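You operate a simulated robot arm through the tools that you are given. There is no shell and no other tool. Be economical: measure what you need, move in short steps, check, and stop when the job is done.

You run a simulated two-armed robot. Do the job below in one go: nothing can be reset, and whatever is moved stays where it is left.

Task
Wipe up the spill on the right half of the wall bench with the rag there and put it back.

Only the result counts: the job must be done as asked and must still hold three seconds after the hand-in. Knocking over, shifting, dropping, spilling or breaking anything else fails it.

Robot
Two 7-joint arms with two-finger parallel grippers on one trunk, on a base that drives. Base frame: it is fixed to the floor where the robot stands at the start and does not move with it; the origin is under the middle of the robot, x ahead of it, y to its left, z up; the surface under the hand at the start is at about z = 800. Lengths are in mm, angles in degrees, forces in N, time in s.
The left shoulder is at the start at [70, 130, 1137], the right one opposite. With the tool pointing down near the work surface each hand reaches from about 200 to 520 mm from the robot's upright axis, wherever it stands, measured 20 degrees to its own side. Payload 1.57 kg a hand.
The tool frame of a hand sits at the grasp point between the pads (the TCP): z along the fingers, y along the line on which they close. The tips reach 30 mm beyond it. The gripper opens to 80 mm. The fingers are 17 mm wide and 12 mm thick; the gripper's body (40 by 82 mm) begins 80 mm behind the TCP.
Orientation is told as [roll, pitch, yaw] about the base's x, y, z axes, in that order, counted from this pose: with the fingers straight down and closing along the base's y, the tool's x points along the base's -x, its y along +y and its z along -z.

Tools
- The arms move only by the tool send_rows. It takes "left_series", "right_series" or both (then of equal length, played together; a hand with none holds still); each is a list that holds one entry, the list of rows, each a list of 6 numbers: the shift along the base's x, y, z in mm, then the turn, a rotation vector about the base's x, y, z in degrees. In form: [[[dx, dy, dz, rx, ry, rz], ...]]. A call has 1 to 8 rows; each row is the pose to reach, as a shift and turn from the pose commanded when the call began. "left_jaw" and "right_jaw" are, for a hand that has rows, the opening in per cent of the stroke, from 0 (shut) to 100 (fully open), set as the call begins (left out, the last holds). A row lasts 0.2 s, in which the tool goes at most 50 mm and 8.6 degrees; a call with a longer step from one row to the next is refused whole, and so is a gripper value outside its range. A pose out of reach is approached as far as the arm can. The call stops where the force on the tool passes 40 N (or 10 N more than at its start, if that is more) or the arm is blocked; 0.2 s more then pass. Each finger travels about 108 mm/s and halts on what it meets, pressing with about 26 N; the grip force reading is that of the motor and also rises with nothing between the fingers. The clock runs only during rows and for 0.2 s after the last one: add rows that repeat a pose to give the fingers time. It gives the time, the measured TCP pose, the force on the tool (base axes), the opening and the grip force at its end, in the units of the frame above (readings bear some noise), with the torque about the TCP (base axes, N m) and any sound that the robot's microphone picked up.
- Cameras (640 x 400 px; columns grow to the right, rows downward): "scene" is now at [128.3, 21.7, 1353.6]; the picture's right is [0.28, -0.96, 0.00], its down [-0.68, -0.20, -0.71] and it looks along [0.68, 0.20, -0.71] (base axes); focal length 273 px, centre (320, 200). "left" rides on the left gripper at [72, 7, -122] in its tool frame; the picture's right is [-0.09, 1.00, 0.00], its down [-0.84, -0.08, -0.54] and it looks along [-0.54, -0.05, 0.84] (tool axes); focal length 238 px, centre (320, 200). "right" rides on the right gripper at [72, -7, -122] in its tool frame; the picture's right is [0.09, 1.00, 0.00], its down [-0.84, 0.08, -0.54] and it looks along [-0.54, 0.05, 0.84] (tool axes); focal length 238 px, centre (320, 200). There is no depth. A picture from a camera that has moved, and an enlarged one, comes with that camera's place and axes in the base frame and with its lens.
- capture(camera): a new picture of that camera. The clock stands still meanwhile.
- raise_lower(by): slides the trunk up (or, below 0, down) by that many mm; the arms and the scene camera ride with it, the base frame stays. It gives what a move gives, with no picture.
- drive_base(legs): drives the robot by 1 to 6 legs, each [ahead, left, turn to the left] in mm, mm and degrees, along the robot's own axes; the way and the turn of a leg run together, so that a leg with both is an arc; at most 1500 mm and 180 degrees a leg. The arms and the cameras ride along, it lands a little off, and it stops where it bumps. It gives what a move gives.
- pan_tilt(pan, tilt): turns the head with the scene camera to pan (to the left, within 86 degrees either way) and tilt (down, from -29 to 69), counted from straight ahead of the robot. It gives what a move gives.
- zoom(camera, box): a new picture of the part [left, top, right, bottom] of that camera's present view, enlarged. The clock stands still meanwhile.
- hand_in(): hands the job in; it is judged then, once.

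Go step by step. Nothing tells you exact positions but the pictures and the camera data: compare them with the known pose of the tool, close in by small moves and look again before you grip or let go. The budget is 120 turns and 88 pictures, counting those below and the enlarged ones. Unless the task says otherwise, let go and move clear before handing in, and close with one line.

The tools are called after "Request:" as a command line: name --argument value ..., lists and objects as JSON in quotes. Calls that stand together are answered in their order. send_rows: Moves the arms, as the interface text tells. Its arguments: {"type":"object","properties":{"left_series":{"type":"array"},"left_jaw":{"type":"number"},"right_series":{"type":"array"},"right_jaw":{"type":"number"}},"required":[]} The other tools are called the same way: raise_lower (by) slides the trunk up or down; drive_base (legs) drives the base; pan_tilt (pan, tilt) turns the head that bears the scene camera; capture (camera) takes a picture; zoom (camera, box) takes an enlarged picture of a part of a camera's view; hand_in () hands the job in.

At the start:

```text
time: 0.0
left_tcp_pos: [372.6, 260.1, 1130.3]
left_orientation: [0.0, 0.0, 0.1]
left_ft_force: [-0.1, 0.3, 0.9]
left_moment: [0.01, 0.0, -0.02]
left_opening: 80.1
left_finger_force: 0.0
right_tcp_pos: [372.5, -66.9, 1128.2]
right_orientation: [0.0, 0.0, -0.1]
right_ft_force: [-0.6, -0.3, -0.7]
right_moment: [0.0, -0.01, 0.01]
right_opening: 80.0
right_finger_force: 0.1
trunk travel left (down, up): [-775.0, 165.0]
robot x, y, heading: [-0.1, -1.4, -0.1]
head pan, tilt: [16.1, 44.9]
```

scene: 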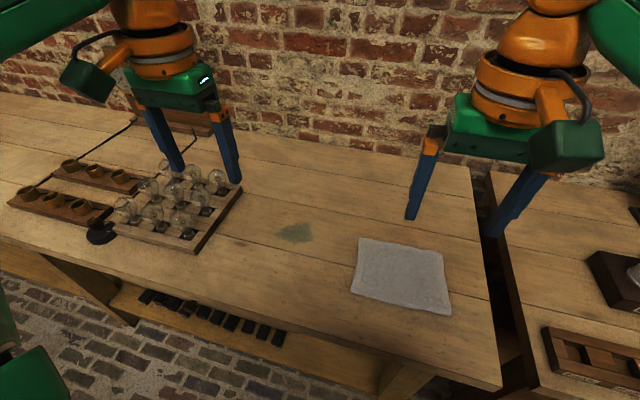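
right: 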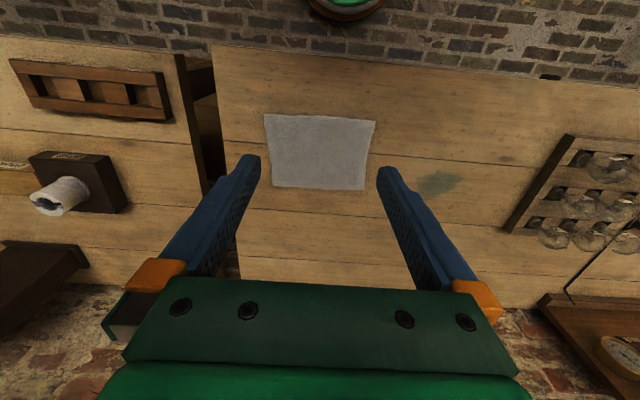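
left: 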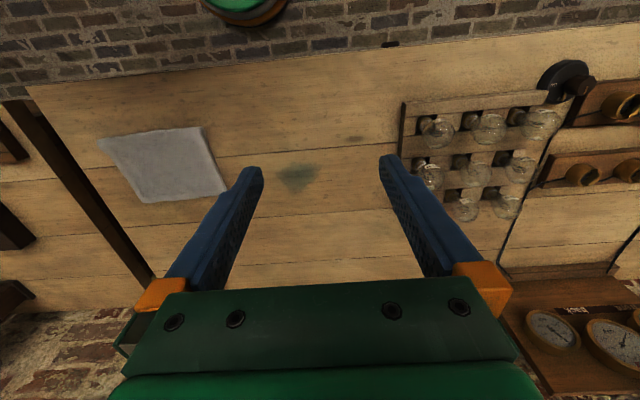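

I see the rag at about [490, -62, 800] and a greenish spill at about [529, 206]. I'll look closer at both and look around the bench first.

Request:
zoom --camera "scene" --box '[220, 180, 480, 342]'

Request:
zoom --camera "left" --box '[80, 60, 420, 272]'

Request:
zoom --camera "right" --box '[220, 40, 560, 252]'

```text
2.46 times, centred on (350, 261) of scene
camera zoom: at [128.3, 21.7, 1353.6], right [0.28, -0.96, 0.0], down [-0.68, -0.2, -0.71], along [0.68, 0.2, -0.71], focal length 672 px, centre (246, 50)
```

zoom: 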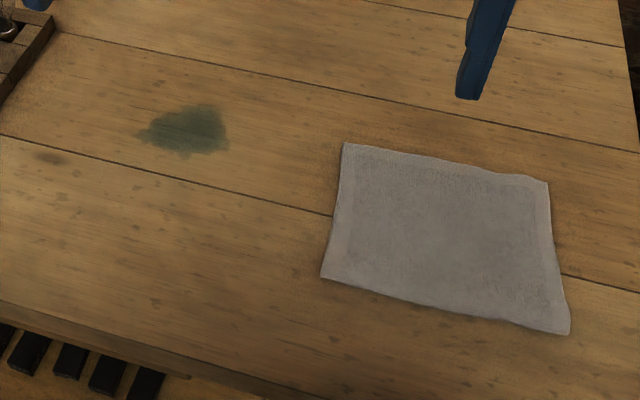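

```text
1.88 times, centred on (250, 166) of left
camera zoom: at [300.7, 267.0, 1252.0], right [0.09, 1.0, 0.0], down [0.84, -0.08, 0.54], along [0.54, -0.05, -0.84], focal length 449 px, centre (452, 264)
```

zoom: 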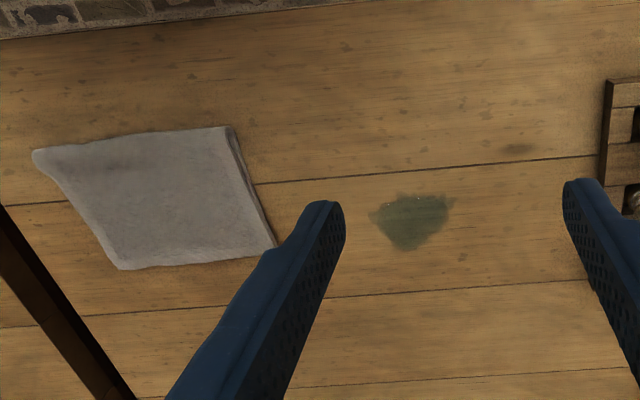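

```text
1.88 times, centred on (390, 146) of right
camera zoom: at [300.7, -73.7, 1251.4], right [-0.09, 1.0, 0.0], down [0.84, 0.08, 0.54], along [0.54, 0.05, -0.84], focal length 449 px, centre (188, 302)
```

zoom: 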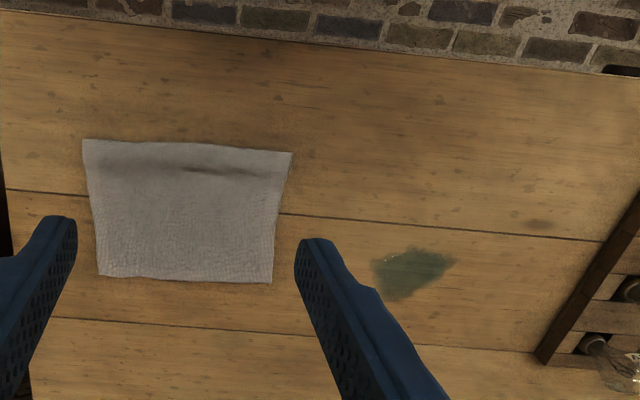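

The spill lies at about [528, 204], roughly 95 x 70 mm. Before acting I check how far the bench runs and whether another bench, rag or spill is about.

Request:
pan_tilt --pan 65 --tilt 35

Request:
capture --camera "scene"

Request:
pan_tilt --pan -50 --tilt 35

Request:
capture --camera "scene"

```text
time: 1.2
left_tcp_pos: [373.2, 260.5, 1130.7]
left_orientation: [0.0, 0.0, 0.1]
left_ft_force: [0.6, 0.9, 0.0]
left_moment: [0.03, 0.01, -0.03]
left_opening: 80.1
left_finger_force: 0.1
right_tcp_pos: [373.5, -67.3, 1130.4]
right_orientation: [0.1, 0.0, 0.1]
right_ft_force: [-0.1, 0.1, 0.1]
right_moment: [-0.02, 0.01, 0.01]
right_opening: 79.9
right_finger_force: 0.2
trunk travel left (down, up): [-775.0, 165.0]
robot x, y, heading: [-4.9, 2.6, -0.2]
head pan, tilt: [65.0, 35.0]
```

```text
81 pictures are left
camera scene: at [87.4, 78.8, 1368.3], right [0.91, -0.42, 0.0], down [-0.24, -0.52, -0.82], along [0.35, 0.74, -0.57], focal length 273 px, centre (320, 200)
```

scene: 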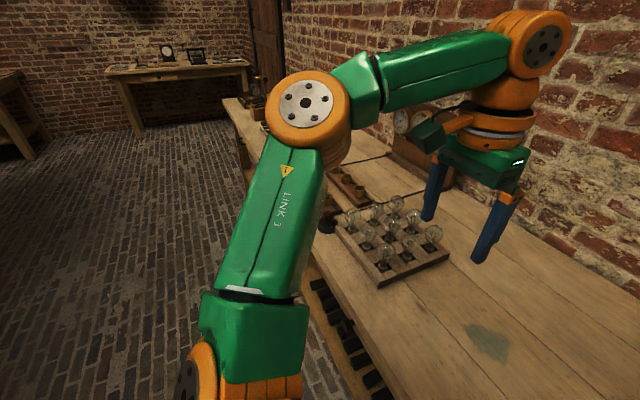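

```text
time: 3.1
left_tcp_pos: [373.6, 260.0, 1130.2]
left_orientation: [0.0, 0.0, 0.2]
left_ft_force: [-0.2, -0.3, 0.1]
left_moment: [0.04, -0.02, -0.01]
left_opening: 80.2
left_finger_force: 0.0
right_tcp_pos: [373.1, -66.7, 1129.4]
right_orientation: [0.1, 0.0, 0.0]
right_ft_force: [0.0, -0.8, 0.4]
right_moment: [0.01, 0.01, -0.03]
right_opening: 79.9
right_finger_force: 0.1
trunk travel left (down, up): [-775.0, 165.0]
robot x, y, heading: [-0.1, 0.9, -0.2]
head pan, tilt: [-50.0, 35.0]
```

```text
80 pictures are left
camera scene: at [106.7, -68.3, 1368.3], right [-0.77, -0.64, 0.0], down [-0.37, 0.44, -0.82], along [0.53, -0.63, -0.57], focal length 273 px, centre (320, 200)
```

scene: 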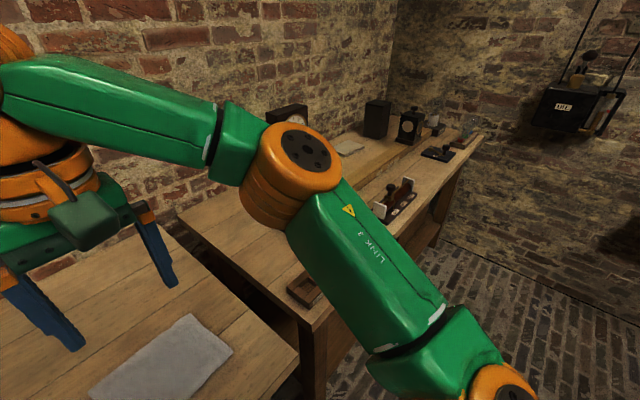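

The bench ahead runs along the wall; another bench is to the right. I'll zoom to see whether that one also has rag-like things or spills.

Request:
zoom --camera "scene" --box '[180, 80, 500, 280]'

Request:
pan_tilt --pan 0 --tilt 50

Request:
capture --camera "scene"

```text
2.00 times, centred on (340, 180) of scene
camera zoom: at [106.7, -68.3, 1368.3], right [-0.77, -0.64, 0.0], down [-0.37, 0.44, -0.82], along [0.53, -0.63, -0.57], focal length 546 px, centre (280, 240)
```

zoom: 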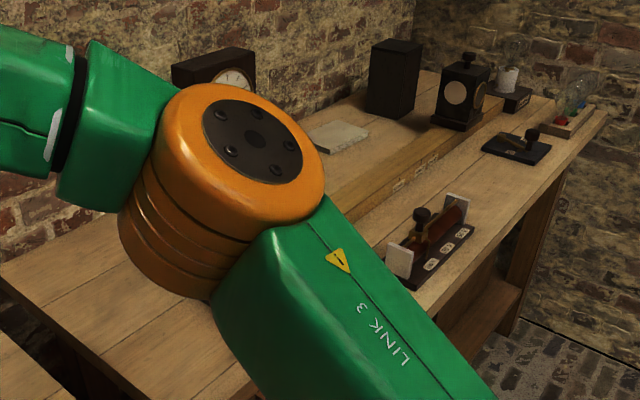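

```text
time: 4.3
left_tcp_pos: [372.7, 259.3, 1129.7]
left_orientation: [0.1, 0.1, 0.1]
left_ft_force: [0.3, -0.2, -0.1]
left_moment: [-0.04, 0.0, 0.01]
left_opening: 79.9
left_finger_force: 0.1
right_tcp_pos: [372.3, -67.0, 1129.7]
right_orientation: [0.0, 0.0, 0.0]
right_ft_force: [0.4, -1.3, 0.5]
right_moment: [-0.03, 0.03, -0.03]
right_opening: 80.1
right_finger_force: 0.1
trunk travel left (down, up): [-775.0, 165.0]
robot x, y, heading: [1.3, -0.2, 0.1]
head pan, tilt: [0.0, 50.0]
```

```text
78 pictures are left
camera scene: at [127.0, -1.0, 1346.6], right [0.0, -1.0, 0.0], down [-0.77, 0.0, -0.64], along [0.64, 0.0, -0.77], focal length 273 px, centre (320, 200)
```

scene: 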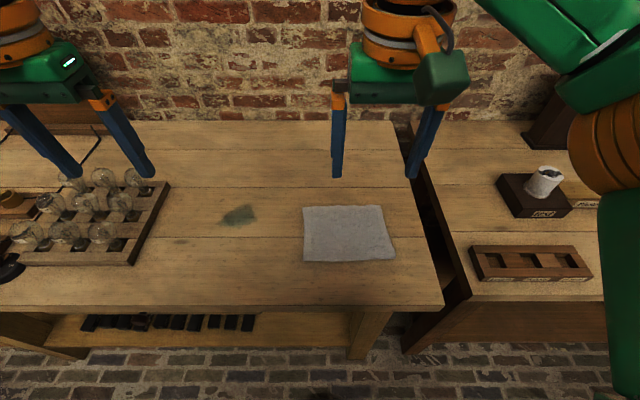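

The job is this bench's rag (about x 405–563, y -163..40) and spill (x 497–565, y 158–245), with the bulb tray's right edge near y 410. I'll shift the robot left by about 200 so that the right hand can reach both places.

Request:
drive_base --legs '[[0, 190, 0]]'

Request:
pan_tilt --pan -12 --tilt 50

Request:
capture --camera "scene"

Request:
capture --camera "right"

```text
time: 5.8
left_tcp_pos: [372.7, 447.0, 1131.3]
left_orientation: [0.2, 0.0, 0.1]
left_ft_force: [-0.4, -0.1, 0.4]
left_moment: [0.02, 0.03, 0.0]
left_opening: 79.9
left_finger_force: 0.1
right_tcp_pos: [373.0, 119.6, 1128.4]
right_orientation: [0.2, 0.0, 0.0]
right_ft_force: [-0.6, -0.3, 0.8]
right_moment: [0.05, -0.01, 0.0]
right_opening: 79.8
right_finger_force: 0.0
trunk travel left (down, up): [-775.0, 165.0]
robot x, y, heading: [-1.5, 188.9, 0.0]
head pan, tilt: [0.0, 50.0]
```

```text
time: 6.6
left_tcp_pos: [373.2, 449.6, 1129.6]
left_orientation: [0.1, 0.0, 0.1]
left_ft_force: [-0.5, -0.3, 0.7]
left_moment: [0.0, -0.02, -0.04]
left_opening: 80.2
left_finger_force: 0.0
right_tcp_pos: [372.2, 123.0, 1129.4]
right_orientation: [0.0, 0.0, 0.1]
right_ft_force: [-0.5, -0.3, 1.0]
right_moment: [-0.01, -0.01, 0.05]
right_opening: 80.0
right_finger_force: 0.1
trunk travel left (down, up): [-775.0, 165.0]
robot x, y, heading: [0.2, 188.7, 0.1]
head pan, tilt: [-12.0, 50.0]
```

```text
77 pictures are left
camera scene: at [125.1, 172.9, 1346.6], right [-0.21, -0.98, 0.0], down [-0.75, 0.16, -0.64], along [0.63, -0.13, -0.77], focal length 273 px, centre (320, 200)
```

scene: 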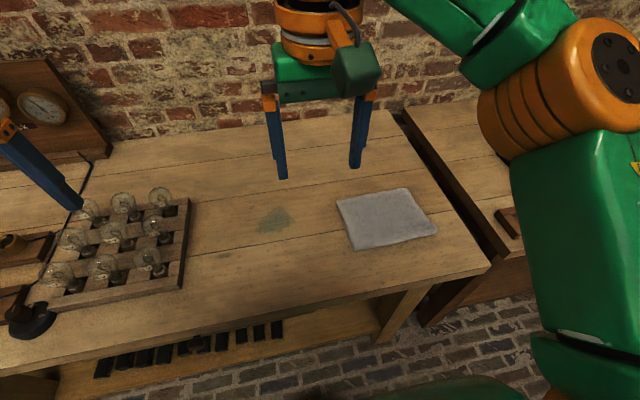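

```text
76 pictures are left
camera right: at [300.5, 116.1, 1251.5], right [-0.09, 1.0, 0.0], down [0.84, 0.08, 0.54], along [0.54, 0.05, -0.84], focal length 238 px, centre (320, 200)
```

right: 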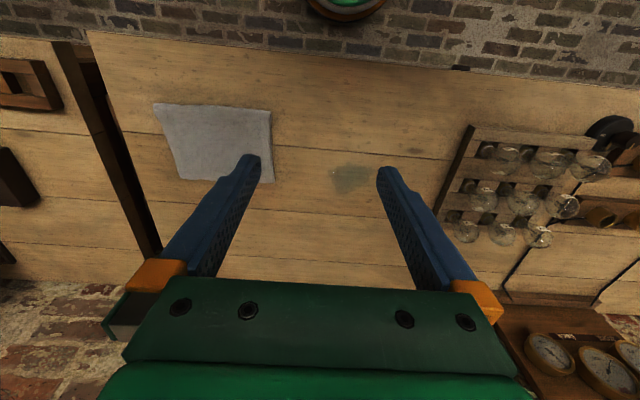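

Moving the right hand over the rag, to about [470, -61, 930], with the fingers at half opening.

Request:
send_rows --right_series '[[[15, -30, -25, 0, 0, 0], [31, -60, -55, 0, 0, 0], [47, -90, -85, 0, 0, 0], [63, -120, -115, 0, 0, 0], [80, -150, -150, 0, 0, 0], [98, -183, -180, 0, 0, 0], [98, -183, -210, 0, 0, 0], [98, -183, -210, 0, 0, 0]]]' --right_jaw 60

Request:
capture --camera "right"

Request:
capture --camera "scene"

```text
time: 8.4
left_tcp_pos: [373.1, 449.8, 1130.4]
left_orientation: [0.0, -0.1, 0.1]
left_ft_force: [-0.1, 0.7, 0.1]
left_moment: [0.03, 0.0, 0.0]
left_opening: 80.2
left_finger_force: 0.1
right_tcp_pos: [470.1, -60.8, 918.4]
right_orientation: [0.0, 0.0, -0.1]
right_ft_force: [-0.6, 0.6, -0.7]
right_moment: [0.02, -0.01, 0.02]
right_opening: 47.8
right_finger_force: 0.1
trunk travel left (down, up): [-775.0, 165.0]
robot x, y, heading: [2.3, 188.9, 0.3]
head pan, tilt: [-12.0, 50.0]
```

```text
75 pictures are left
camera right: at [398.4, -67.7, 1041.3], right [-0.09, 1.0, 0.0], down [0.84, 0.08, 0.54], along [0.54, 0.05, -0.84], focal length 238 px, centre (320, 200)
```

right: 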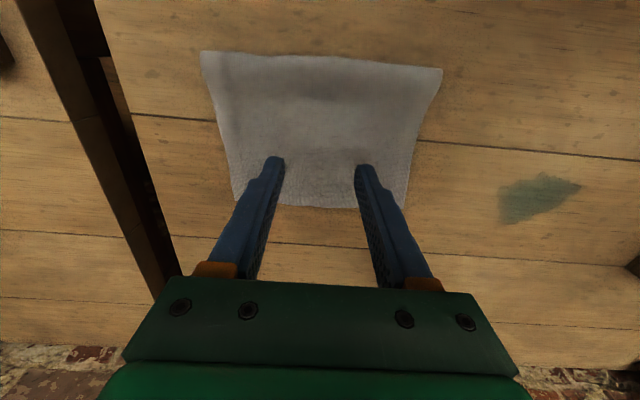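

```text
74 pictures are left
camera scene: at [124.9, 172.5, 1346.6], right [-0.21, -0.98, 0.0], down [-0.75, 0.16, -0.64], along [0.63, -0.13, -0.77], focal length 273 px, centre (320, 200)
```

scene: 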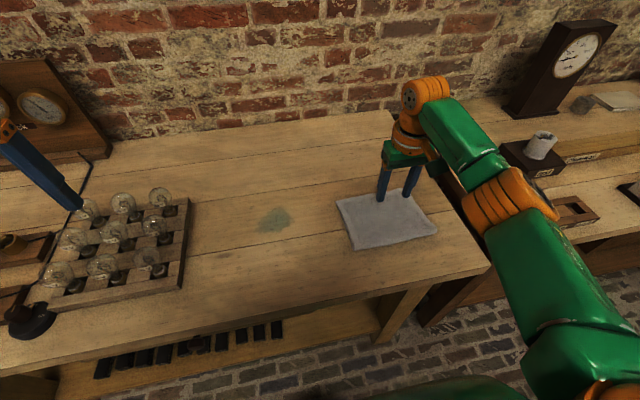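

The hand is over the rag. I'll lower until contact, in shrinking steps.

Request:
send_rows --right_series '[[[0, 0, -40, 0, 0, 0], [0, 0, -60, 0, 0, 0], [0, 0, -70, 0, 0, 0], [0, 0, -75, 0, 0, 0], [0, 0, -75, 0, 0, 0]]]'

Request:
capture --camera "right"

```text
time: 9.6
left_tcp_pos: [372.0, 450.6, 1129.8]
left_orientation: [-0.1, -0.1, 0.2]
left_ft_force: [0.3, 0.0, 0.1]
left_moment: [0.02, 0.03, 0.01]
left_opening: 79.8
left_finger_force: 0.1
right_tcp_pos: [469.9, -61.8, 845.1]
right_orientation: [0.0, 0.0, 0.2]
right_ft_force: [-0.6, -0.1, 0.4]
right_moment: [0.01, 0.01, -0.01]
right_opening: 47.9
right_finger_force: 0.0
trunk travel left (down, up): [-775.0, 165.0]
robot x, y, heading: [2.5, 188.0, -0.0]
head pan, tilt: [-12.0, 50.0]
```

```text
73 pictures are left
camera right: at [399.2, -67.4, 966.7], right [-0.09, 1.0, 0.0], down [0.84, 0.08, 0.54], along [0.54, 0.05, -0.84], focal length 238 px, centre (320, 200)
```

right: 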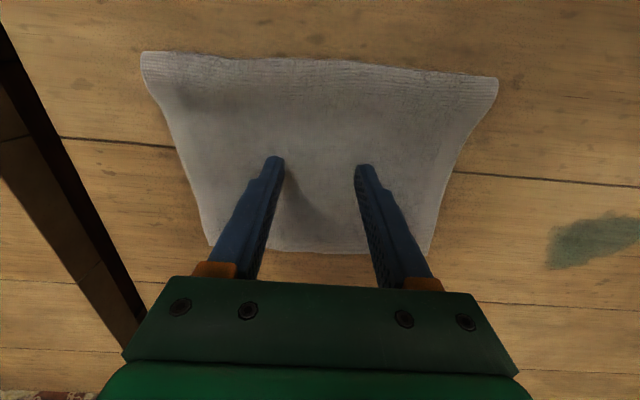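

Near the surface with no contact yet; I'll go down a little more and watch the force.

Request:
send_rows --right_series '[[[0, 0, -4, 0, 0, 0], [0, 0, -7, 0, 0, 0], [0, 0, -10, 0, 0, 0], [0, 0, -10, 0, 0, 0]]]'

```text
time: 10.6
left_tcp_pos: [371.5, 449.9, 1131.3]
left_orientation: [0.0, -0.1, 0.1]
left_ft_force: [0.3, -0.4, 0.0]
left_moment: [0.0, -0.01, 0.0]
left_opening: 79.8
left_finger_force: 0.1
right_tcp_pos: [470.5, -60.5, 835.5]
right_orientation: [0.0, -0.1, 0.1]
right_ft_force: [1.1, -1.3, 8.7]
right_moment: [-0.02, -0.08, -0.02]
right_opening: 48.0
right_finger_force: 0.0
trunk travel left (down, up): [-775.0, 165.0]
robot x, y, heading: [0.0, 189.4, -0.1]
head pan, tilt: [-12.0, 50.0]
```

Contact at 835 with about 9 N. I press 1 mm more and test a 30 mm slide to the left.

Request:
send_rows --right_series '[[[0, 0, -1, 0, 0, 0], [0, 10, -1, 0, 0, 0], [0, 20, -1, 0, 0, 0], [0, 30, -1, 0, 0, 0], [0, 30, -1, 0, 0, 0]]]'

Request:
capture --camera "right"

Request:
capture --camera "scene"

```text
time: 11.8
left_tcp_pos: [370.3, 449.3, 1130.9]
left_orientation: [0.0, -0.1, 0.2]
left_ft_force: [0.2, 0.2, 0.8]
left_moment: [0.04, 0.0, 0.02]
left_opening: 80.0
left_finger_force: 0.1
right_tcp_pos: [468.7, -31.0, 835.1]
right_orientation: [0.0, -0.1, 0.1]
right_ft_force: [0.5, -4.6, 12.2]
right_moment: [-0.11, -0.01, 0.01]
right_opening: 47.8
right_finger_force: 0.1
trunk travel left (down, up): [-775.0, 165.0]
robot x, y, heading: [0.6, 187.6, 0.0]
head pan, tilt: [-12.0, 50.0]
```

```text
72 pictures are left
camera right: at [396.0, -37.6, 956.9], right [-0.09, 1.0, 0.0], down [0.84, 0.08, 0.54], along [0.54, 0.05, -0.84], focal length 238 px, centre (320, 200)
```

right: 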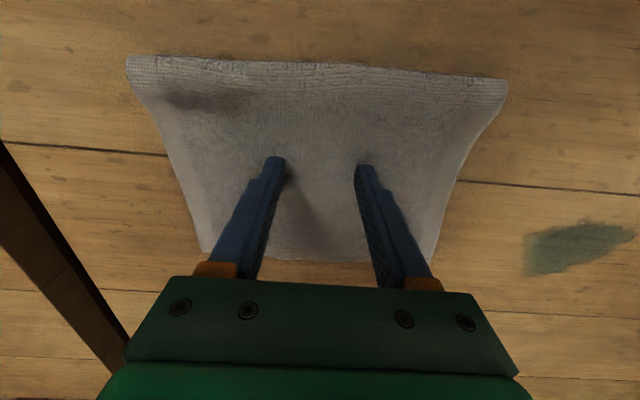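

```text
71 pictures are left
camera scene: at [121.7, 172.4, 1347.0], right [-0.21, -0.98, 0.0], down [-0.75, 0.16, -0.64], along [0.63, -0.13, -0.76], focal length 273 px, centre (320, 200)
```

scene: 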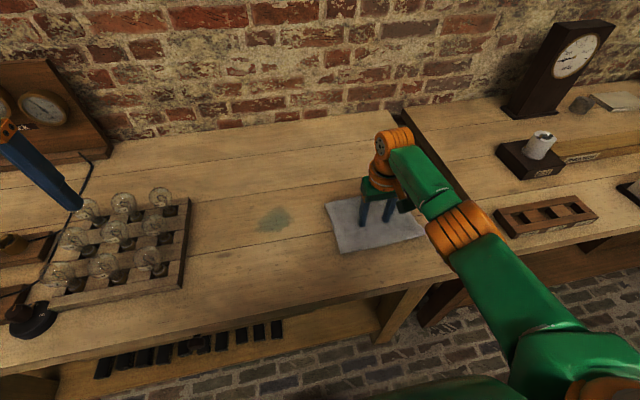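

The rag slides along with the fingers. I carry on toward the spill, also moving a little outward.

Request:
send_rows --right_series '[[[4, 22, 0, 0, 0, 0], [8, 46, 0, 0, 0, 0], [12, 70, 0, 0, 0, 0], [16, 94, 0, 0, 0, 0], [20, 118, 0, 0, 0, 0], [25, 142, 0, 0, 0, 0], [30, 165, 0, 0, 0, 0], [30, 165, 0, 0, 0, 0]]]'

Request:
capture --camera "scene"

Request:
capture --camera "right"

```text
time: 13.6
left_tcp_pos: [372.2, 449.5, 1129.2]
left_orientation: [0.0, -0.1, 0.2]
left_ft_force: [0.6, -0.2, 0.6]
left_moment: [0.02, 0.03, -0.01]
left_opening: 79.9
left_finger_force: 0.0
right_tcp_pos: [468.1, 116.7, 838.1]
right_orientation: [0.0, 0.0, 0.0]
right_ft_force: [0.2, 0.1, 1.0]
right_moment: [0.01, 0.02, 0.0]
right_opening: 48.2
right_finger_force: 0.0
right hand out of reach, approached as far as the arm can: row 4, 5, 6, 7, 8
trunk travel left (down, up): [-775.0, 165.0]
robot x, y, heading: [1.5, 190.1, 0.2]
head pan, tilt: [-12.0, 50.0]
```

```text
70 pictures are left
camera scene: at [124.9, 172.2, 1346.6], right [-0.21, -0.98, 0.0], down [-0.75, 0.16, -0.64], along [0.63, -0.13, -0.77], focal length 273 px, centre (320, 200)
```

scene: 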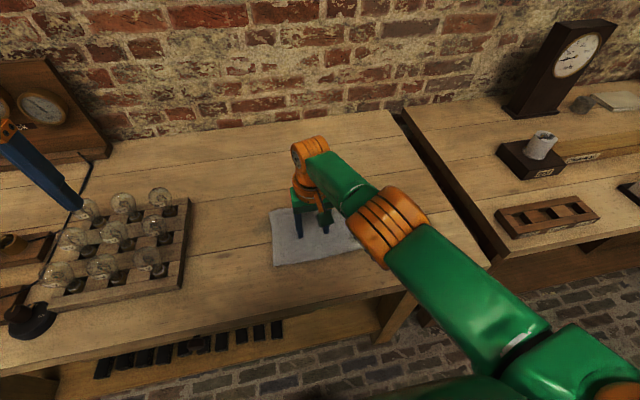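

```text
69 pictures are left
camera right: at [395.9, 110.2, 959.8], right [-0.09, 1.0, 0.0], down [0.84, 0.08, 0.54], along [0.54, 0.05, -0.84], focal length 238 px, centre (320, 200)
```

right: 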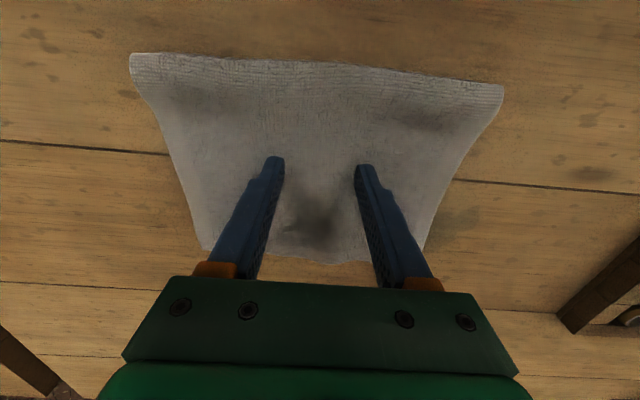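

The arm's reach ended here, so the base must come nearer. I'll lift the hand and look down at the room between base and bench.

Request:
send_rows --right_series '[[[-5, 0, 30, 0, 0, 0], [-10, 0, 70, 0, 0, 0], [-10, 0, 70, 0, 0, 0]]]'

Request:
pan_tilt --pan 10 --tilt 69

Request:
capture --camera "scene"

```text
time: 14.4
left_tcp_pos: [372.8, 451.0, 1129.6]
left_orientation: [0.0, 0.0, 0.1]
left_ft_force: [-0.8, 0.2, 0.0]
left_moment: [0.01, 0.03, 0.01]
left_opening: 80.1
left_finger_force: 0.1
right_tcp_pos: [474.6, 121.2, 909.1]
right_orientation: [0.0, 0.1, 0.1]
right_ft_force: [-0.7, -0.8, -0.1]
right_moment: [0.02, 0.04, -0.01]
right_opening: 47.9
right_finger_force: 0.0
right hand out of reach, approached as far as the arm can: row 1, 2, 3
trunk travel left (down, up): [-775.0, 165.0]
robot x, y, heading: [-1.4, 186.8, 0.3]
head pan, tilt: [-12.0, 50.0]
```

```text
time: 15.2
left_tcp_pos: [372.5, 449.6, 1130.3]
left_orientation: [0.0, 0.0, 0.2]
left_ft_force: [-0.3, 0.0, 0.3]
left_moment: [0.0, -0.01, -0.01]
left_opening: 80.2
left_finger_force: 0.2
right_tcp_pos: [474.7, 121.4, 908.5]
right_orientation: [0.0, 0.1, 0.0]
right_ft_force: [0.1, 0.1, 0.5]
right_moment: [0.01, 0.0, 0.03]
right_opening: 47.8
right_finger_force: 0.1
trunk travel left (down, up): [-775.0, 165.0]
robot x, y, heading: [1.1, 189.6, -0.0]
head pan, tilt: [10.0, 68.8]
```

```text
68 pictures are left
camera scene: at [104.9, 198.1, 1324.7], right [0.17, -0.98, 0.0], down [-0.92, -0.16, -0.36], along [0.36, 0.06, -0.93], focal length 273 px, centre (320, 200)
```

scene: 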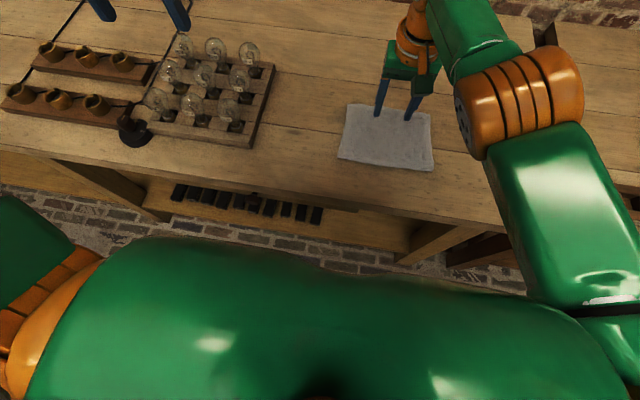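

There's free floor beneath, but rather than go nearer to the bench I'll drive further left so the right shoulder faces the spill. The hand rides clear above.

Request:
send_rows --right_series '[[[-25, -30, 30, 0, 0, 0], [-45, -60, 60, 0, 0, 0], [-45, -60, 60, 0, 0, 0]]]'

Request:
drive_base --legs '[[0, 120, 0]]'

Request:
pan_tilt --pan -5 --tilt 55

Request:
capture --camera "scene"

Request:
capture --camera "right"

```text
time: 16.0
left_tcp_pos: [372.1, 449.7, 1130.0]
left_orientation: [0.0, 0.0, 0.1]
left_ft_force: [-0.2, -0.5, 0.5]
left_moment: [-0.01, 0.02, 0.03]
left_opening: 79.9
left_finger_force: 0.1
right_tcp_pos: [483.7, 74.2, 968.3]
right_orientation: [0.0, 0.1, -0.1]
right_ft_force: [0.3, -0.2, 0.6]
right_moment: [-0.02, -0.02, -0.03]
right_opening: 47.6
right_finger_force: 0.1
right hand out of reach, approached as far as the arm can: row 1, 2, 3
trunk travel left (down, up): [-775.0, 165.0]
robot x, y, heading: [0.5, 186.5, 0.1]
head pan, tilt: [10.0, 68.8]
```

```text
time: 17.3
left_tcp_pos: [373.4, 563.8, 1130.6]
left_orientation: [0.1, 0.0, 0.0]
left_ft_force: [-0.2, -0.3, 0.0]
left_moment: [-0.01, -0.01, 0.0]
left_opening: 80.0
left_finger_force: 0.1
right_tcp_pos: [482.5, 189.1, 969.3]
right_orientation: [0.1, 0.0, -0.2]
right_ft_force: [0.1, -1.0, -0.3]
right_moment: [0.0, -0.01, 0.01]
right_opening: 48.2
right_finger_force: 0.0
trunk travel left (down, up): [-775.0, 165.0]
robot x, y, heading: [2.0, 308.1, 0.1]
head pan, tilt: [10.0, 68.8]
```

```text
time: 18.0
left_tcp_pos: [373.3, 568.5, 1130.9]
left_orientation: [0.0, 0.1, -0.1]
left_ft_force: [0.2, 0.4, -0.3]
left_moment: [0.0, -0.02, -0.03]
left_opening: 80.1
left_finger_force: 0.1
right_tcp_pos: [483.8, 191.0, 968.0]
right_orientation: [-0.2, 0.1, -0.1]
right_ft_force: [0.0, 0.5, -0.2]
right_moment: [0.0, -0.01, -0.02]
right_opening: 47.7
right_finger_force: 0.1
trunk travel left (down, up): [-775.0, 165.0]
robot x, y, heading: [0.6, 305.9, -0.0]
head pan, tilt: [-5.0, 55.0]
```

```text
67 pictures are left
camera scene: at [121.6, 300.6, 1340.0], right [-0.09, -1.0, 0.0], down [-0.82, 0.07, -0.57], along [0.57, -0.05, -0.82], focal length 273 px, centre (320, 200)
```

scene: 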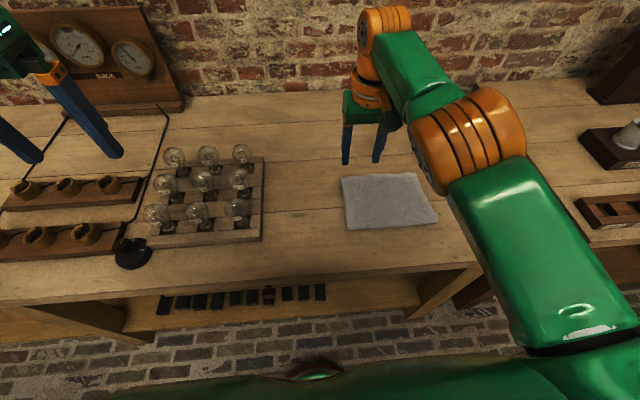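

```text
66 pictures are left
camera right: at [411.3, 184.7, 1090.3], right [-0.09, 1.0, 0.0], down [0.84, 0.08, 0.54], along [0.54, 0.05, -0.84], focal length 238 px, centre (320, 200)
```

right: 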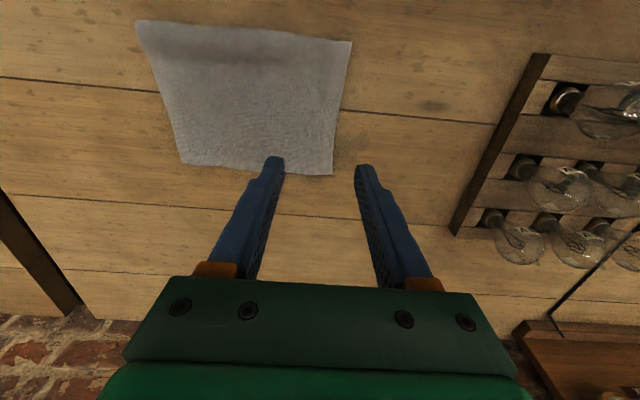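

The rag's left edge is now at about y 210, yet no green shows beyond it. I'll zoom to see what remains of the spill.

Request:
zoom --camera "scene" --box '[250, 130, 450, 255]'

Request:
zoom --camera "right" --box '[240, 60, 480, 210]'

```text
3.20 times, centred on (350, 192) of scene
camera zoom: at [121.6, 300.6, 1340.0], right [-0.09, -1.0, 0.0], down [-0.82, 0.07, -0.57], along [0.57, -0.05, -0.82], focal length 873 px, centre (224, 224)
```

zoom: 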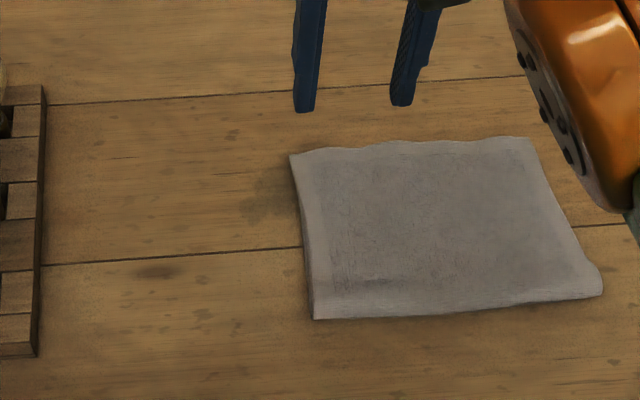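

```text
2.67 times, centred on (360, 135) of right
camera zoom: at [411.3, 184.7, 1090.3], right [-0.09, 1.0, 0.0], down [0.84, 0.08, 0.54], along [0.54, 0.05, -0.84], focal length 636 px, centre (213, 373)
```

zoom: 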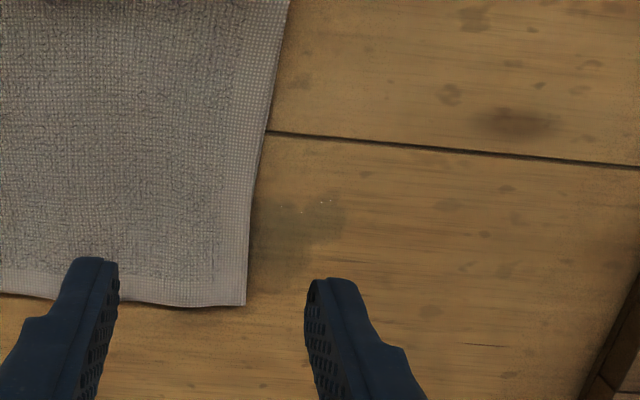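

Only a faint remainder is left. I'll bring the hand back within easy reach and check how it follows before pressing again.

Request:
send_rows --right_series '[[[-10, -20, 0, 0, 0, 0], [-20, -40, -20, 0, 0, 0], [-28, -75, -40, 0, 0, 0], [-28, -75, -40, 0, 0, 0]]]'

```text
time: 19.0
left_tcp_pos: [372.5, 567.0, 1128.8]
left_orientation: [-0.1, -0.1, 0.0]
left_ft_force: [-0.1, -0.4, -0.2]
left_moment: [0.02, 0.02, 0.03]
left_opening: 80.1
left_finger_force: 0.1
right_tcp_pos: [489.5, 113.3, 930.4]
right_orientation: [0.0, 0.1, -0.2]
right_ft_force: [0.7, -0.3, -0.3]
right_moment: [-0.01, 0.0, 0.03]
right_opening: 48.0
right_finger_force: 0.0
right hand out of reach, approached as far as the arm can: row 1, 2, 3, 4
trunk travel left (down, up): [-775.0, 165.0]
robot x, y, heading: [2.9, 306.9, -0.1]
head pan, tilt: [-5.0, 55.0]
```

The commanded x seems ahead of the reached one; I pull x back to get it within reach.

Request:
send_rows --right_series '[[[-30, 0, 0, 0, 0, 0], [-50, 0, 0, 0, 0, 0], [-50, 0, 0, 0, 0, 0]]]'

```text
time: 19.8
left_tcp_pos: [372.6, 567.5, 1130.5]
left_orientation: [0.0, -0.1, 0.0]
left_ft_force: [-0.3, 0.0, 0.1]
left_moment: [0.02, 0.0, -0.01]
left_opening: 80.0
left_finger_force: 0.1
right_tcp_pos: [490.5, 113.9, 929.6]
right_orientation: [-0.1, 0.1, -0.1]
right_ft_force: [1.2, 0.7, -0.1]
right_moment: [0.01, 0.0, 0.02]
right_opening: 48.1
right_finger_force: 0.0
right hand out of reach, approached as far as the arm can: row 1, 2, 3
trunk travel left (down, up): [-775.0, 165.0]
robot x, y, heading: [1.0, 308.4, -0.0]
head pan, tilt: [-5.0, 55.0]
```

It still sits at x 490; possibly the arm is straight and cannot retract. I'll raise it and pull back further.

Request:
send_rows --right_series '[[[-20, 0, 30, 0, 0, 0], [-50, 0, 60, 0, 0, 0], [-50, 0, 100, 0, 0, 0], [-50, 0, 130, 0, 0, 0], [-50, 0, 130, 0, 0, 0]]]'

```text
time: 21.0
left_tcp_pos: [373.3, 567.1, 1129.7]
left_orientation: [0.0, -0.1, 0.0]
left_ft_force: [0.2, 0.5, 0.1]
left_moment: [-0.01, -0.05, 0.0]
left_opening: 80.1
left_finger_force: 0.0
right_tcp_pos: [467.2, 118.0, 1065.7]
right_orientation: [0.1, 0.2, -0.1]
right_ft_force: [-0.1, 0.1, 0.4]
right_moment: [0.01, 0.02, 0.03]
right_opening: 48.0
right_finger_force: 0.0
right hand out of reach, approached as far as the arm can: row 1, 2, 3, 4, 5
trunk travel left (down, up): [-775.0, 165.0]
robot x, y, heading: [0.8, 304.2, 0.1]
head pan, tilt: [-5.0, 55.0]
```

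Still reported out of reach; I pull back more.

Request:
send_rows --right_series '[[[-40, 0, 0, 0, 0, 0], [-80, 0, 0, 0, 0, 0], [-120, 0, 0, 0, 0, 0], [-120, 0, 0, 0, 0, 0]]]'

Request:
capture --camera "scene"

```text
time: 22.0
left_tcp_pos: [372.4, 568.5, 1129.5]
left_orientation: [0.1, -0.1, 0.0]
left_ft_force: [0.7, -0.2, -0.1]
left_moment: [-0.01, 0.0, 0.0]
left_opening: 80.0
left_finger_force: 0.1
right_tcp_pos: [453.9, 110.9, 1097.6]
right_orientation: [0.0, 0.2, -0.1]
right_ft_force: [-0.6, 0.1, 0.3]
right_moment: [0.01, -0.03, -0.02]
right_opening: 48.0
right_finger_force: 0.0
right hand out of reach, approached as far as the arm can: row 1, 2, 3, 4
trunk travel left (down, up): [-775.0, 165.0]
robot x, y, heading: [3.3, 303.2, 0.1]
head pan, tilt: [-5.0, 55.0]
```

```text
63 pictures are left
camera scene: at [121.5, 299.8, 1340.1], right [-0.09, -1.0, 0.0], down [-0.82, 0.07, -0.57], along [0.57, -0.05, -0.82], focal length 273 px, centre (320, 200)
```

scene: 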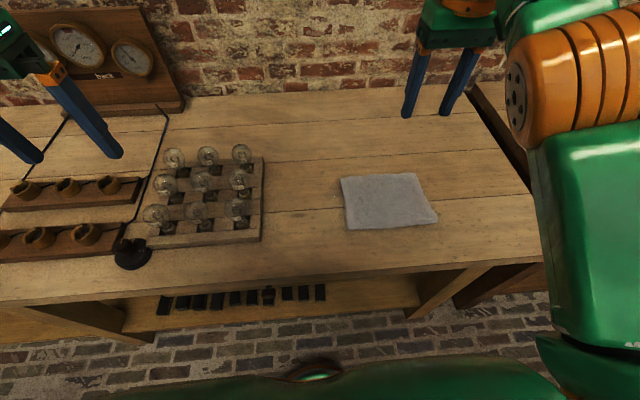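

The arm is straightened. I'll bring the hand toward its original place relative to the robot, which was well within reach.

Request:
send_rows --right_series '[[[0, 40, 5, 0, 0, 0], [0, 80, 10, 0, 0, 0], [0, 120, 15, 0, 0, 0], [0, 120, 30, 0, 0, 0], [0, 120, 30, 0, 0, 0]]]'

```text
time: 23.2
left_tcp_pos: [372.8, 565.9, 1130.0]
left_orientation: [-0.1, -0.1, 0.1]
left_ft_force: [0.5, -0.1, 0.2]
left_moment: [0.0, 0.01, 0.0]
left_opening: 80.2
left_finger_force: 0.1
right_tcp_pos: [433.4, 225.2, 1117.5]
right_orientation: [-0.1, 0.0, 0.0]
right_ft_force: [-0.2, 0.5, 0.4]
right_moment: [0.01, 0.04, -0.03]
right_opening: 48.0
right_finger_force: 0.1
right hand out of reach, approached as far as the arm can: row 1, 2, 3, 4, 5
trunk travel left (down, up): [-775.0, 165.0]
robot x, y, heading: [-0.7, 308.9, 0.0]
head pan, tilt: [-5.0, 55.0]
```

I want to see the arm's posture before trying anything else, so I turn the head toward it.

Request:
pan_tilt --pan -25 --tilt 20

Request:
capture --camera "scene"

```text
time: 24.2
left_tcp_pos: [372.6, 567.2, 1130.3]
left_orientation: [0.0, 0.0, 0.0]
left_ft_force: [-0.1, 0.1, 0.5]
left_moment: [-0.01, 0.02, 0.02]
left_opening: 79.9
left_finger_force: 0.0
right_tcp_pos: [434.4, 225.7, 1116.9]
right_orientation: [0.0, 0.1, -0.1]
right_ft_force: [0.3, -1.2, 0.0]
right_moment: [-0.02, 0.01, -0.02]
right_opening: 47.8
right_finger_force: 0.1
trunk travel left (down, up): [-775.0, 165.0]
robot x, y, heading: [-1.9, 308.9, -0.3]
head pan, tilt: [-25.0, 20.0]
```

```text
62 pictures are left
camera scene: at [134.1, 267.0, 1392.1], right [-0.42, -0.91, 0.0], down [-0.31, 0.14, -0.94], along [0.85, -0.4, -0.34], focal length 273 px, centre (320, 200)
```

scene: 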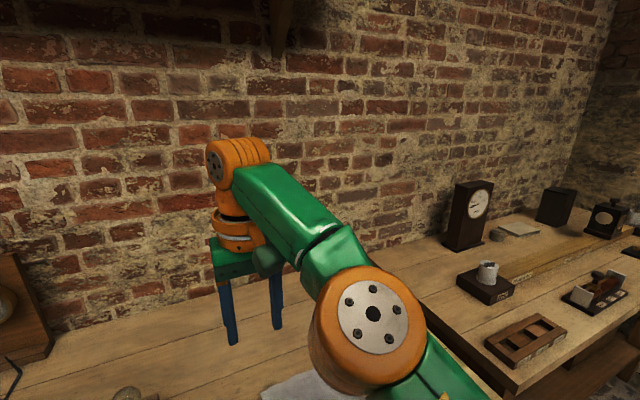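

The elbow isn't straight, so some joint is likely at its limit. I probe with a small yaw turn of the tool.

Request:
send_rows --right_series '[[[0, 0, 0, 0, 0, 8], [0, 0, 0, 0, 0, 16], [0, 0, 0, 0, 0, 24], [0, 0, 0, 0, 0, 24]]]'

```text
time: 25.2
left_tcp_pos: [372.2, 567.2, 1129.3]
left_orientation: [0.0, 0.0, 0.0]
left_ft_force: [-0.6, -0.1, 0.3]
left_moment: [0.0, 0.01, -0.01]
left_opening: 79.9
left_finger_force: 0.1
right_tcp_pos: [434.1, 225.6, 1116.2]
right_orientation: [0.0, 0.1, 24.0]
right_ft_force: [0.4, -0.3, -0.1]
right_moment: [-0.02, 0.01, 0.02]
right_opening: 47.8
right_finger_force: 0.1
trunk travel left (down, up): [-775.0, 165.0]
robot x, y, heading: [1.5, 307.6, -0.1]
head pan, tilt: [-25.0, 20.0]
```

The turn worked and nothing is out of reach now. I try pulling back again.

Request:
send_rows --right_series '[[[-20, 0, 0, 0, 0, 0], [-40, 0, 0, 0, 0, 0], [-60, 0, 0, 0, 0, 0], [-60, 0, 0, 0, 0, 0]]]'

```text
time: 26.2
left_tcp_pos: [373.3, 567.6, 1130.7]
left_orientation: [0.0, 0.0, 0.1]
left_ft_force: [0.4, 0.5, 0.0]
left_moment: [0.01, -0.03, -0.03]
left_opening: 80.2
left_finger_force: 0.0
right_tcp_pos: [374.1, 223.5, 1115.1]
right_orientation: [0.1, 0.1, 23.9]
right_ft_force: [-0.2, -0.5, 0.3]
right_moment: [0.04, -0.01, 0.05]
right_opening: 47.9
right_finger_force: 0.0
trunk travel left (down, up): [-775.0, 165.0]
robot x, y, heading: [1.0, 305.9, -0.1]
head pan, tilt: [-25.0, 20.0]
```

It moves freely again. I undo the yaw, then go over the rag's middle at about [455, 118, 915].

Request:
send_rows --right_series '[[[0, -10, 0, 0, 0, -8], [0, -20, 0, 0, 0, -16], [0, -40, 0, 0, 0, -24], [20, -60, -40, 0, 0, -24], [40, -80, -80, 0, 0, -24], [60, -100, -120, 0, 0, -24], [81, -106, -160, 0, 0, -24], [81, -106, -200, 0, 0, -24]]]'

Request:
pan_tilt --pan -15 --tilt 52

Request:
capture --camera "scene"

Request:
capture --camera "right"

```text
time: 28.1
left_tcp_pos: [372.3, 566.4, 1128.9]
left_orientation: [0.0, 0.0, 0.1]
left_ft_force: [0.3, 0.8, 0.2]
left_moment: [-0.01, 0.0, -0.01]
left_opening: 80.1
left_finger_force: 0.0
right_tcp_pos: [457.5, 121.5, 916.0]
right_orientation: [0.0, 0.0, 0.0]
right_ft_force: [-0.9, -0.5, -0.1]
right_moment: [-0.02, 0.02, -0.03]
right_opening: 48.0
right_finger_force: 0.2
trunk travel left (down, up): [-775.0, 165.0]
robot x, y, heading: [-2.7, 309.2, -0.2]
head pan, tilt: [-25.0, 20.0]
```

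```text
time: 29.0
left_tcp_pos: [372.5, 567.5, 1129.7]
left_orientation: [0.1, 0.0, 0.1]
left_ft_force: [0.2, 0.2, 0.6]
left_moment: [0.01, 0.0, -0.01]
left_opening: 79.9
left_finger_force: 0.0
right_tcp_pos: [458.1, 121.7, 914.7]
right_orientation: [0.0, 0.1, -0.1]
right_ft_force: [-0.3, -0.9, 0.3]
right_moment: [0.05, -0.04, 0.0]
right_opening: 47.9
right_finger_force: 0.0
trunk travel left (down, up): [-775.0, 165.0]
robot x, y, heading: [2.3, 305.7, -0.0]
head pan, tilt: [-15.0, 52.0]
```

```text
61 pictures are left
camera scene: at [122.4, 286.7, 1344.0], right [-0.26, -0.97, 0.0], down [-0.76, 0.2, -0.62], along [0.6, -0.16, -0.79], focal length 273 px, centre (320, 200)
```

scene: 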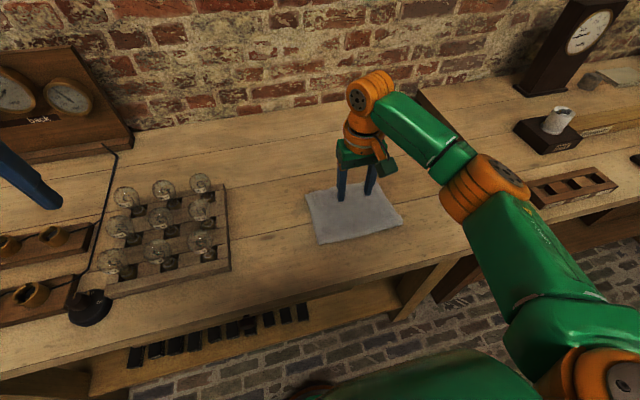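

```text
60 pictures are left
camera right: at [385.4, 116.1, 1036.7], right [-0.09, 1.0, 0.0], down [0.84, 0.08, 0.54], along [0.54, 0.05, -0.84], focal length 238 px, centre (320, 200)
```

right: 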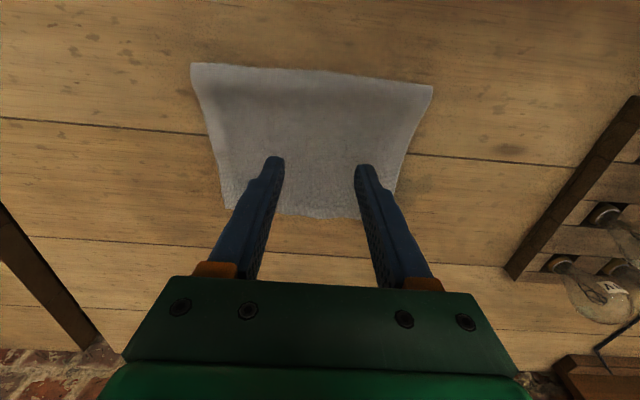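

The hand is over the rag again; I lower to the contact height.

Request:
send_rows --right_series '[[[0, 0, -40, 0, 0, 0], [0, 0, -65, 0, 0, 0], [0, 0, -74, 0, 0, 0], [0, 0, -78, 0, 0, 0], [0, 0, -81, 0, 0, 0], [0, 0, -81, 0, 0, 0]]]'

```text
time: 30.4
left_tcp_pos: [372.2, 567.7, 1130.6]
left_orientation: [0.0, -0.2, 0.0]
left_ft_force: [-0.2, -0.2, 0.0]
left_moment: [0.01, -0.02, -0.02]
left_opening: 79.9
left_finger_force: 0.1
right_tcp_pos: [456.1, 121.3, 836.1]
right_orientation: [0.0, -0.1, -0.1]
right_ft_force: [3.3, 0.1, 10.2]
right_moment: [-0.01, -0.07, -0.03]
right_opening: 48.1
right_finger_force: 0.1
trunk travel left (down, up): [-775.0, 165.0]
robot x, y, heading: [1.1, 308.6, 0.0]
head pan, tilt: [-15.0, 52.0]
```

Firm contact. I slide the rag over the whole spill: +90 in y and +25 in x.

Request:
send_rows --right_series '[[[4, 16, -1, 0, 0, 0], [8, 32, -1, 0, 0, 0], [12, 48, -1, 0, 0, 0], [16, 64, -1, 0, 0, 0], [20, 78, -1, 0, 0, 0], [25, 90, -1, 0, 0, 0], [25, 90, -1, 0, 0, 0]]]'

Request:
capture --camera "scene"

```text
time: 32.0
left_tcp_pos: [371.3, 565.6, 1130.0]
left_orientation: [-0.1, -0.3, 0.1]
left_ft_force: [-1.1, 0.3, 0.6]
left_moment: [-0.01, 0.0, 0.01]
left_opening: 80.1
left_finger_force: 0.0
right_tcp_pos: [471.8, 205.7, 835.5]
right_orientation: [0.0, -0.1, 0.1]
right_ft_force: [0.4, -3.6, 9.8]
right_moment: [-0.09, -0.04, 0.01]
right_opening: 47.5
right_finger_force: 0.0
right hand out of reach, approached as far as the arm can: row 6, 7
trunk travel left (down, up): [-775.0, 165.0]
robot x, y, heading: [-0.2, 306.9, 0.1]
head pan, tilt: [-15.0, 52.0]
```

```text
59 pictures are left
camera scene: at [119.9, 285.9, 1344.2], right [-0.26, -0.97, 0.0], down [-0.76, 0.2, -0.62], along [0.6, -0.16, -0.79], focal length 273 px, centre (320, 200)
```

scene: 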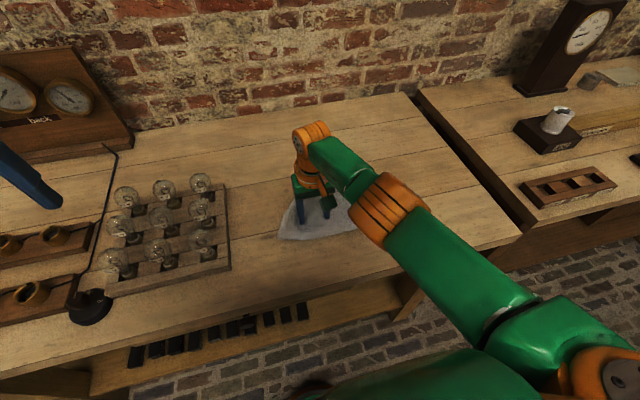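

The rag now covers the spill area. I make a couple of short strokes back and forth, keeping within reach.

Request:
send_rows --right_series '[[[-4, -18, 0, 0, 0, 0], [-4, -36, 0, 0, 0, 0], [-4, -50, 0, 0, 0, 0], [-4, -34, 0, 0, 0, 0], [-4, -16, 0, 0, 0, 0], [-4, 0, 0, 0, 0, 0], [-16, -10, 0, 0, 0, 0], [-16, -10, 0, 0, 0, 0]]]'

Request:
capture --camera "right"

Request:
zoom --camera "scene" --box '[220, 140, 420, 265]'

```text
time: 33.8
left_tcp_pos: [371.9, 567.9, 1130.7]
left_orientation: [0.1, -0.1, 0.1]
left_ft_force: [0.2, -0.1, -0.1]
left_moment: [0.03, -0.03, 0.01]
left_opening: 80.1
left_finger_force: 0.1
right_tcp_pos: [456.5, 196.9, 837.4]
right_orientation: [-0.1, 0.1, -0.1]
right_ft_force: [1.1, 1.4, 6.5]
right_moment: [0.05, -0.03, -0.02]
right_opening: 47.9
right_finger_force: 0.0
trunk travel left (down, up): [-775.0, 165.0]
robot x, y, heading: [-3.0, 309.0, 0.0]
head pan, tilt: [-15.0, 52.0]
```

```text
58 pictures are left
camera right: at [384.8, 191.7, 957.9], right [-0.09, 1.0, 0.0], down [0.84, 0.08, 0.54], along [0.54, 0.05, -0.84], focal length 238 px, centre (320, 200)
```

right: 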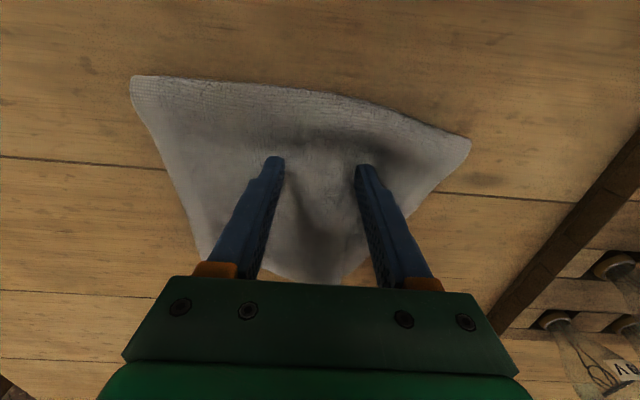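

```text
3.20 times, centred on (320, 202) of scene
camera zoom: at [121.5, 287.5, 1344.0], right [-0.26, -0.97, 0.0], down [-0.76, 0.2, -0.62], along [0.6, -0.16, -0.79], focal length 873 px, centre (320, 192)
```

zoom: 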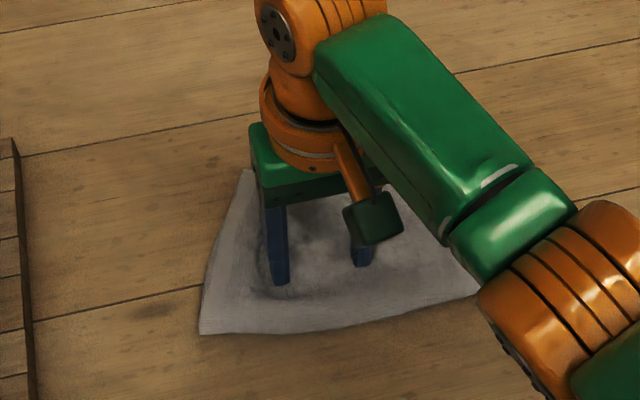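

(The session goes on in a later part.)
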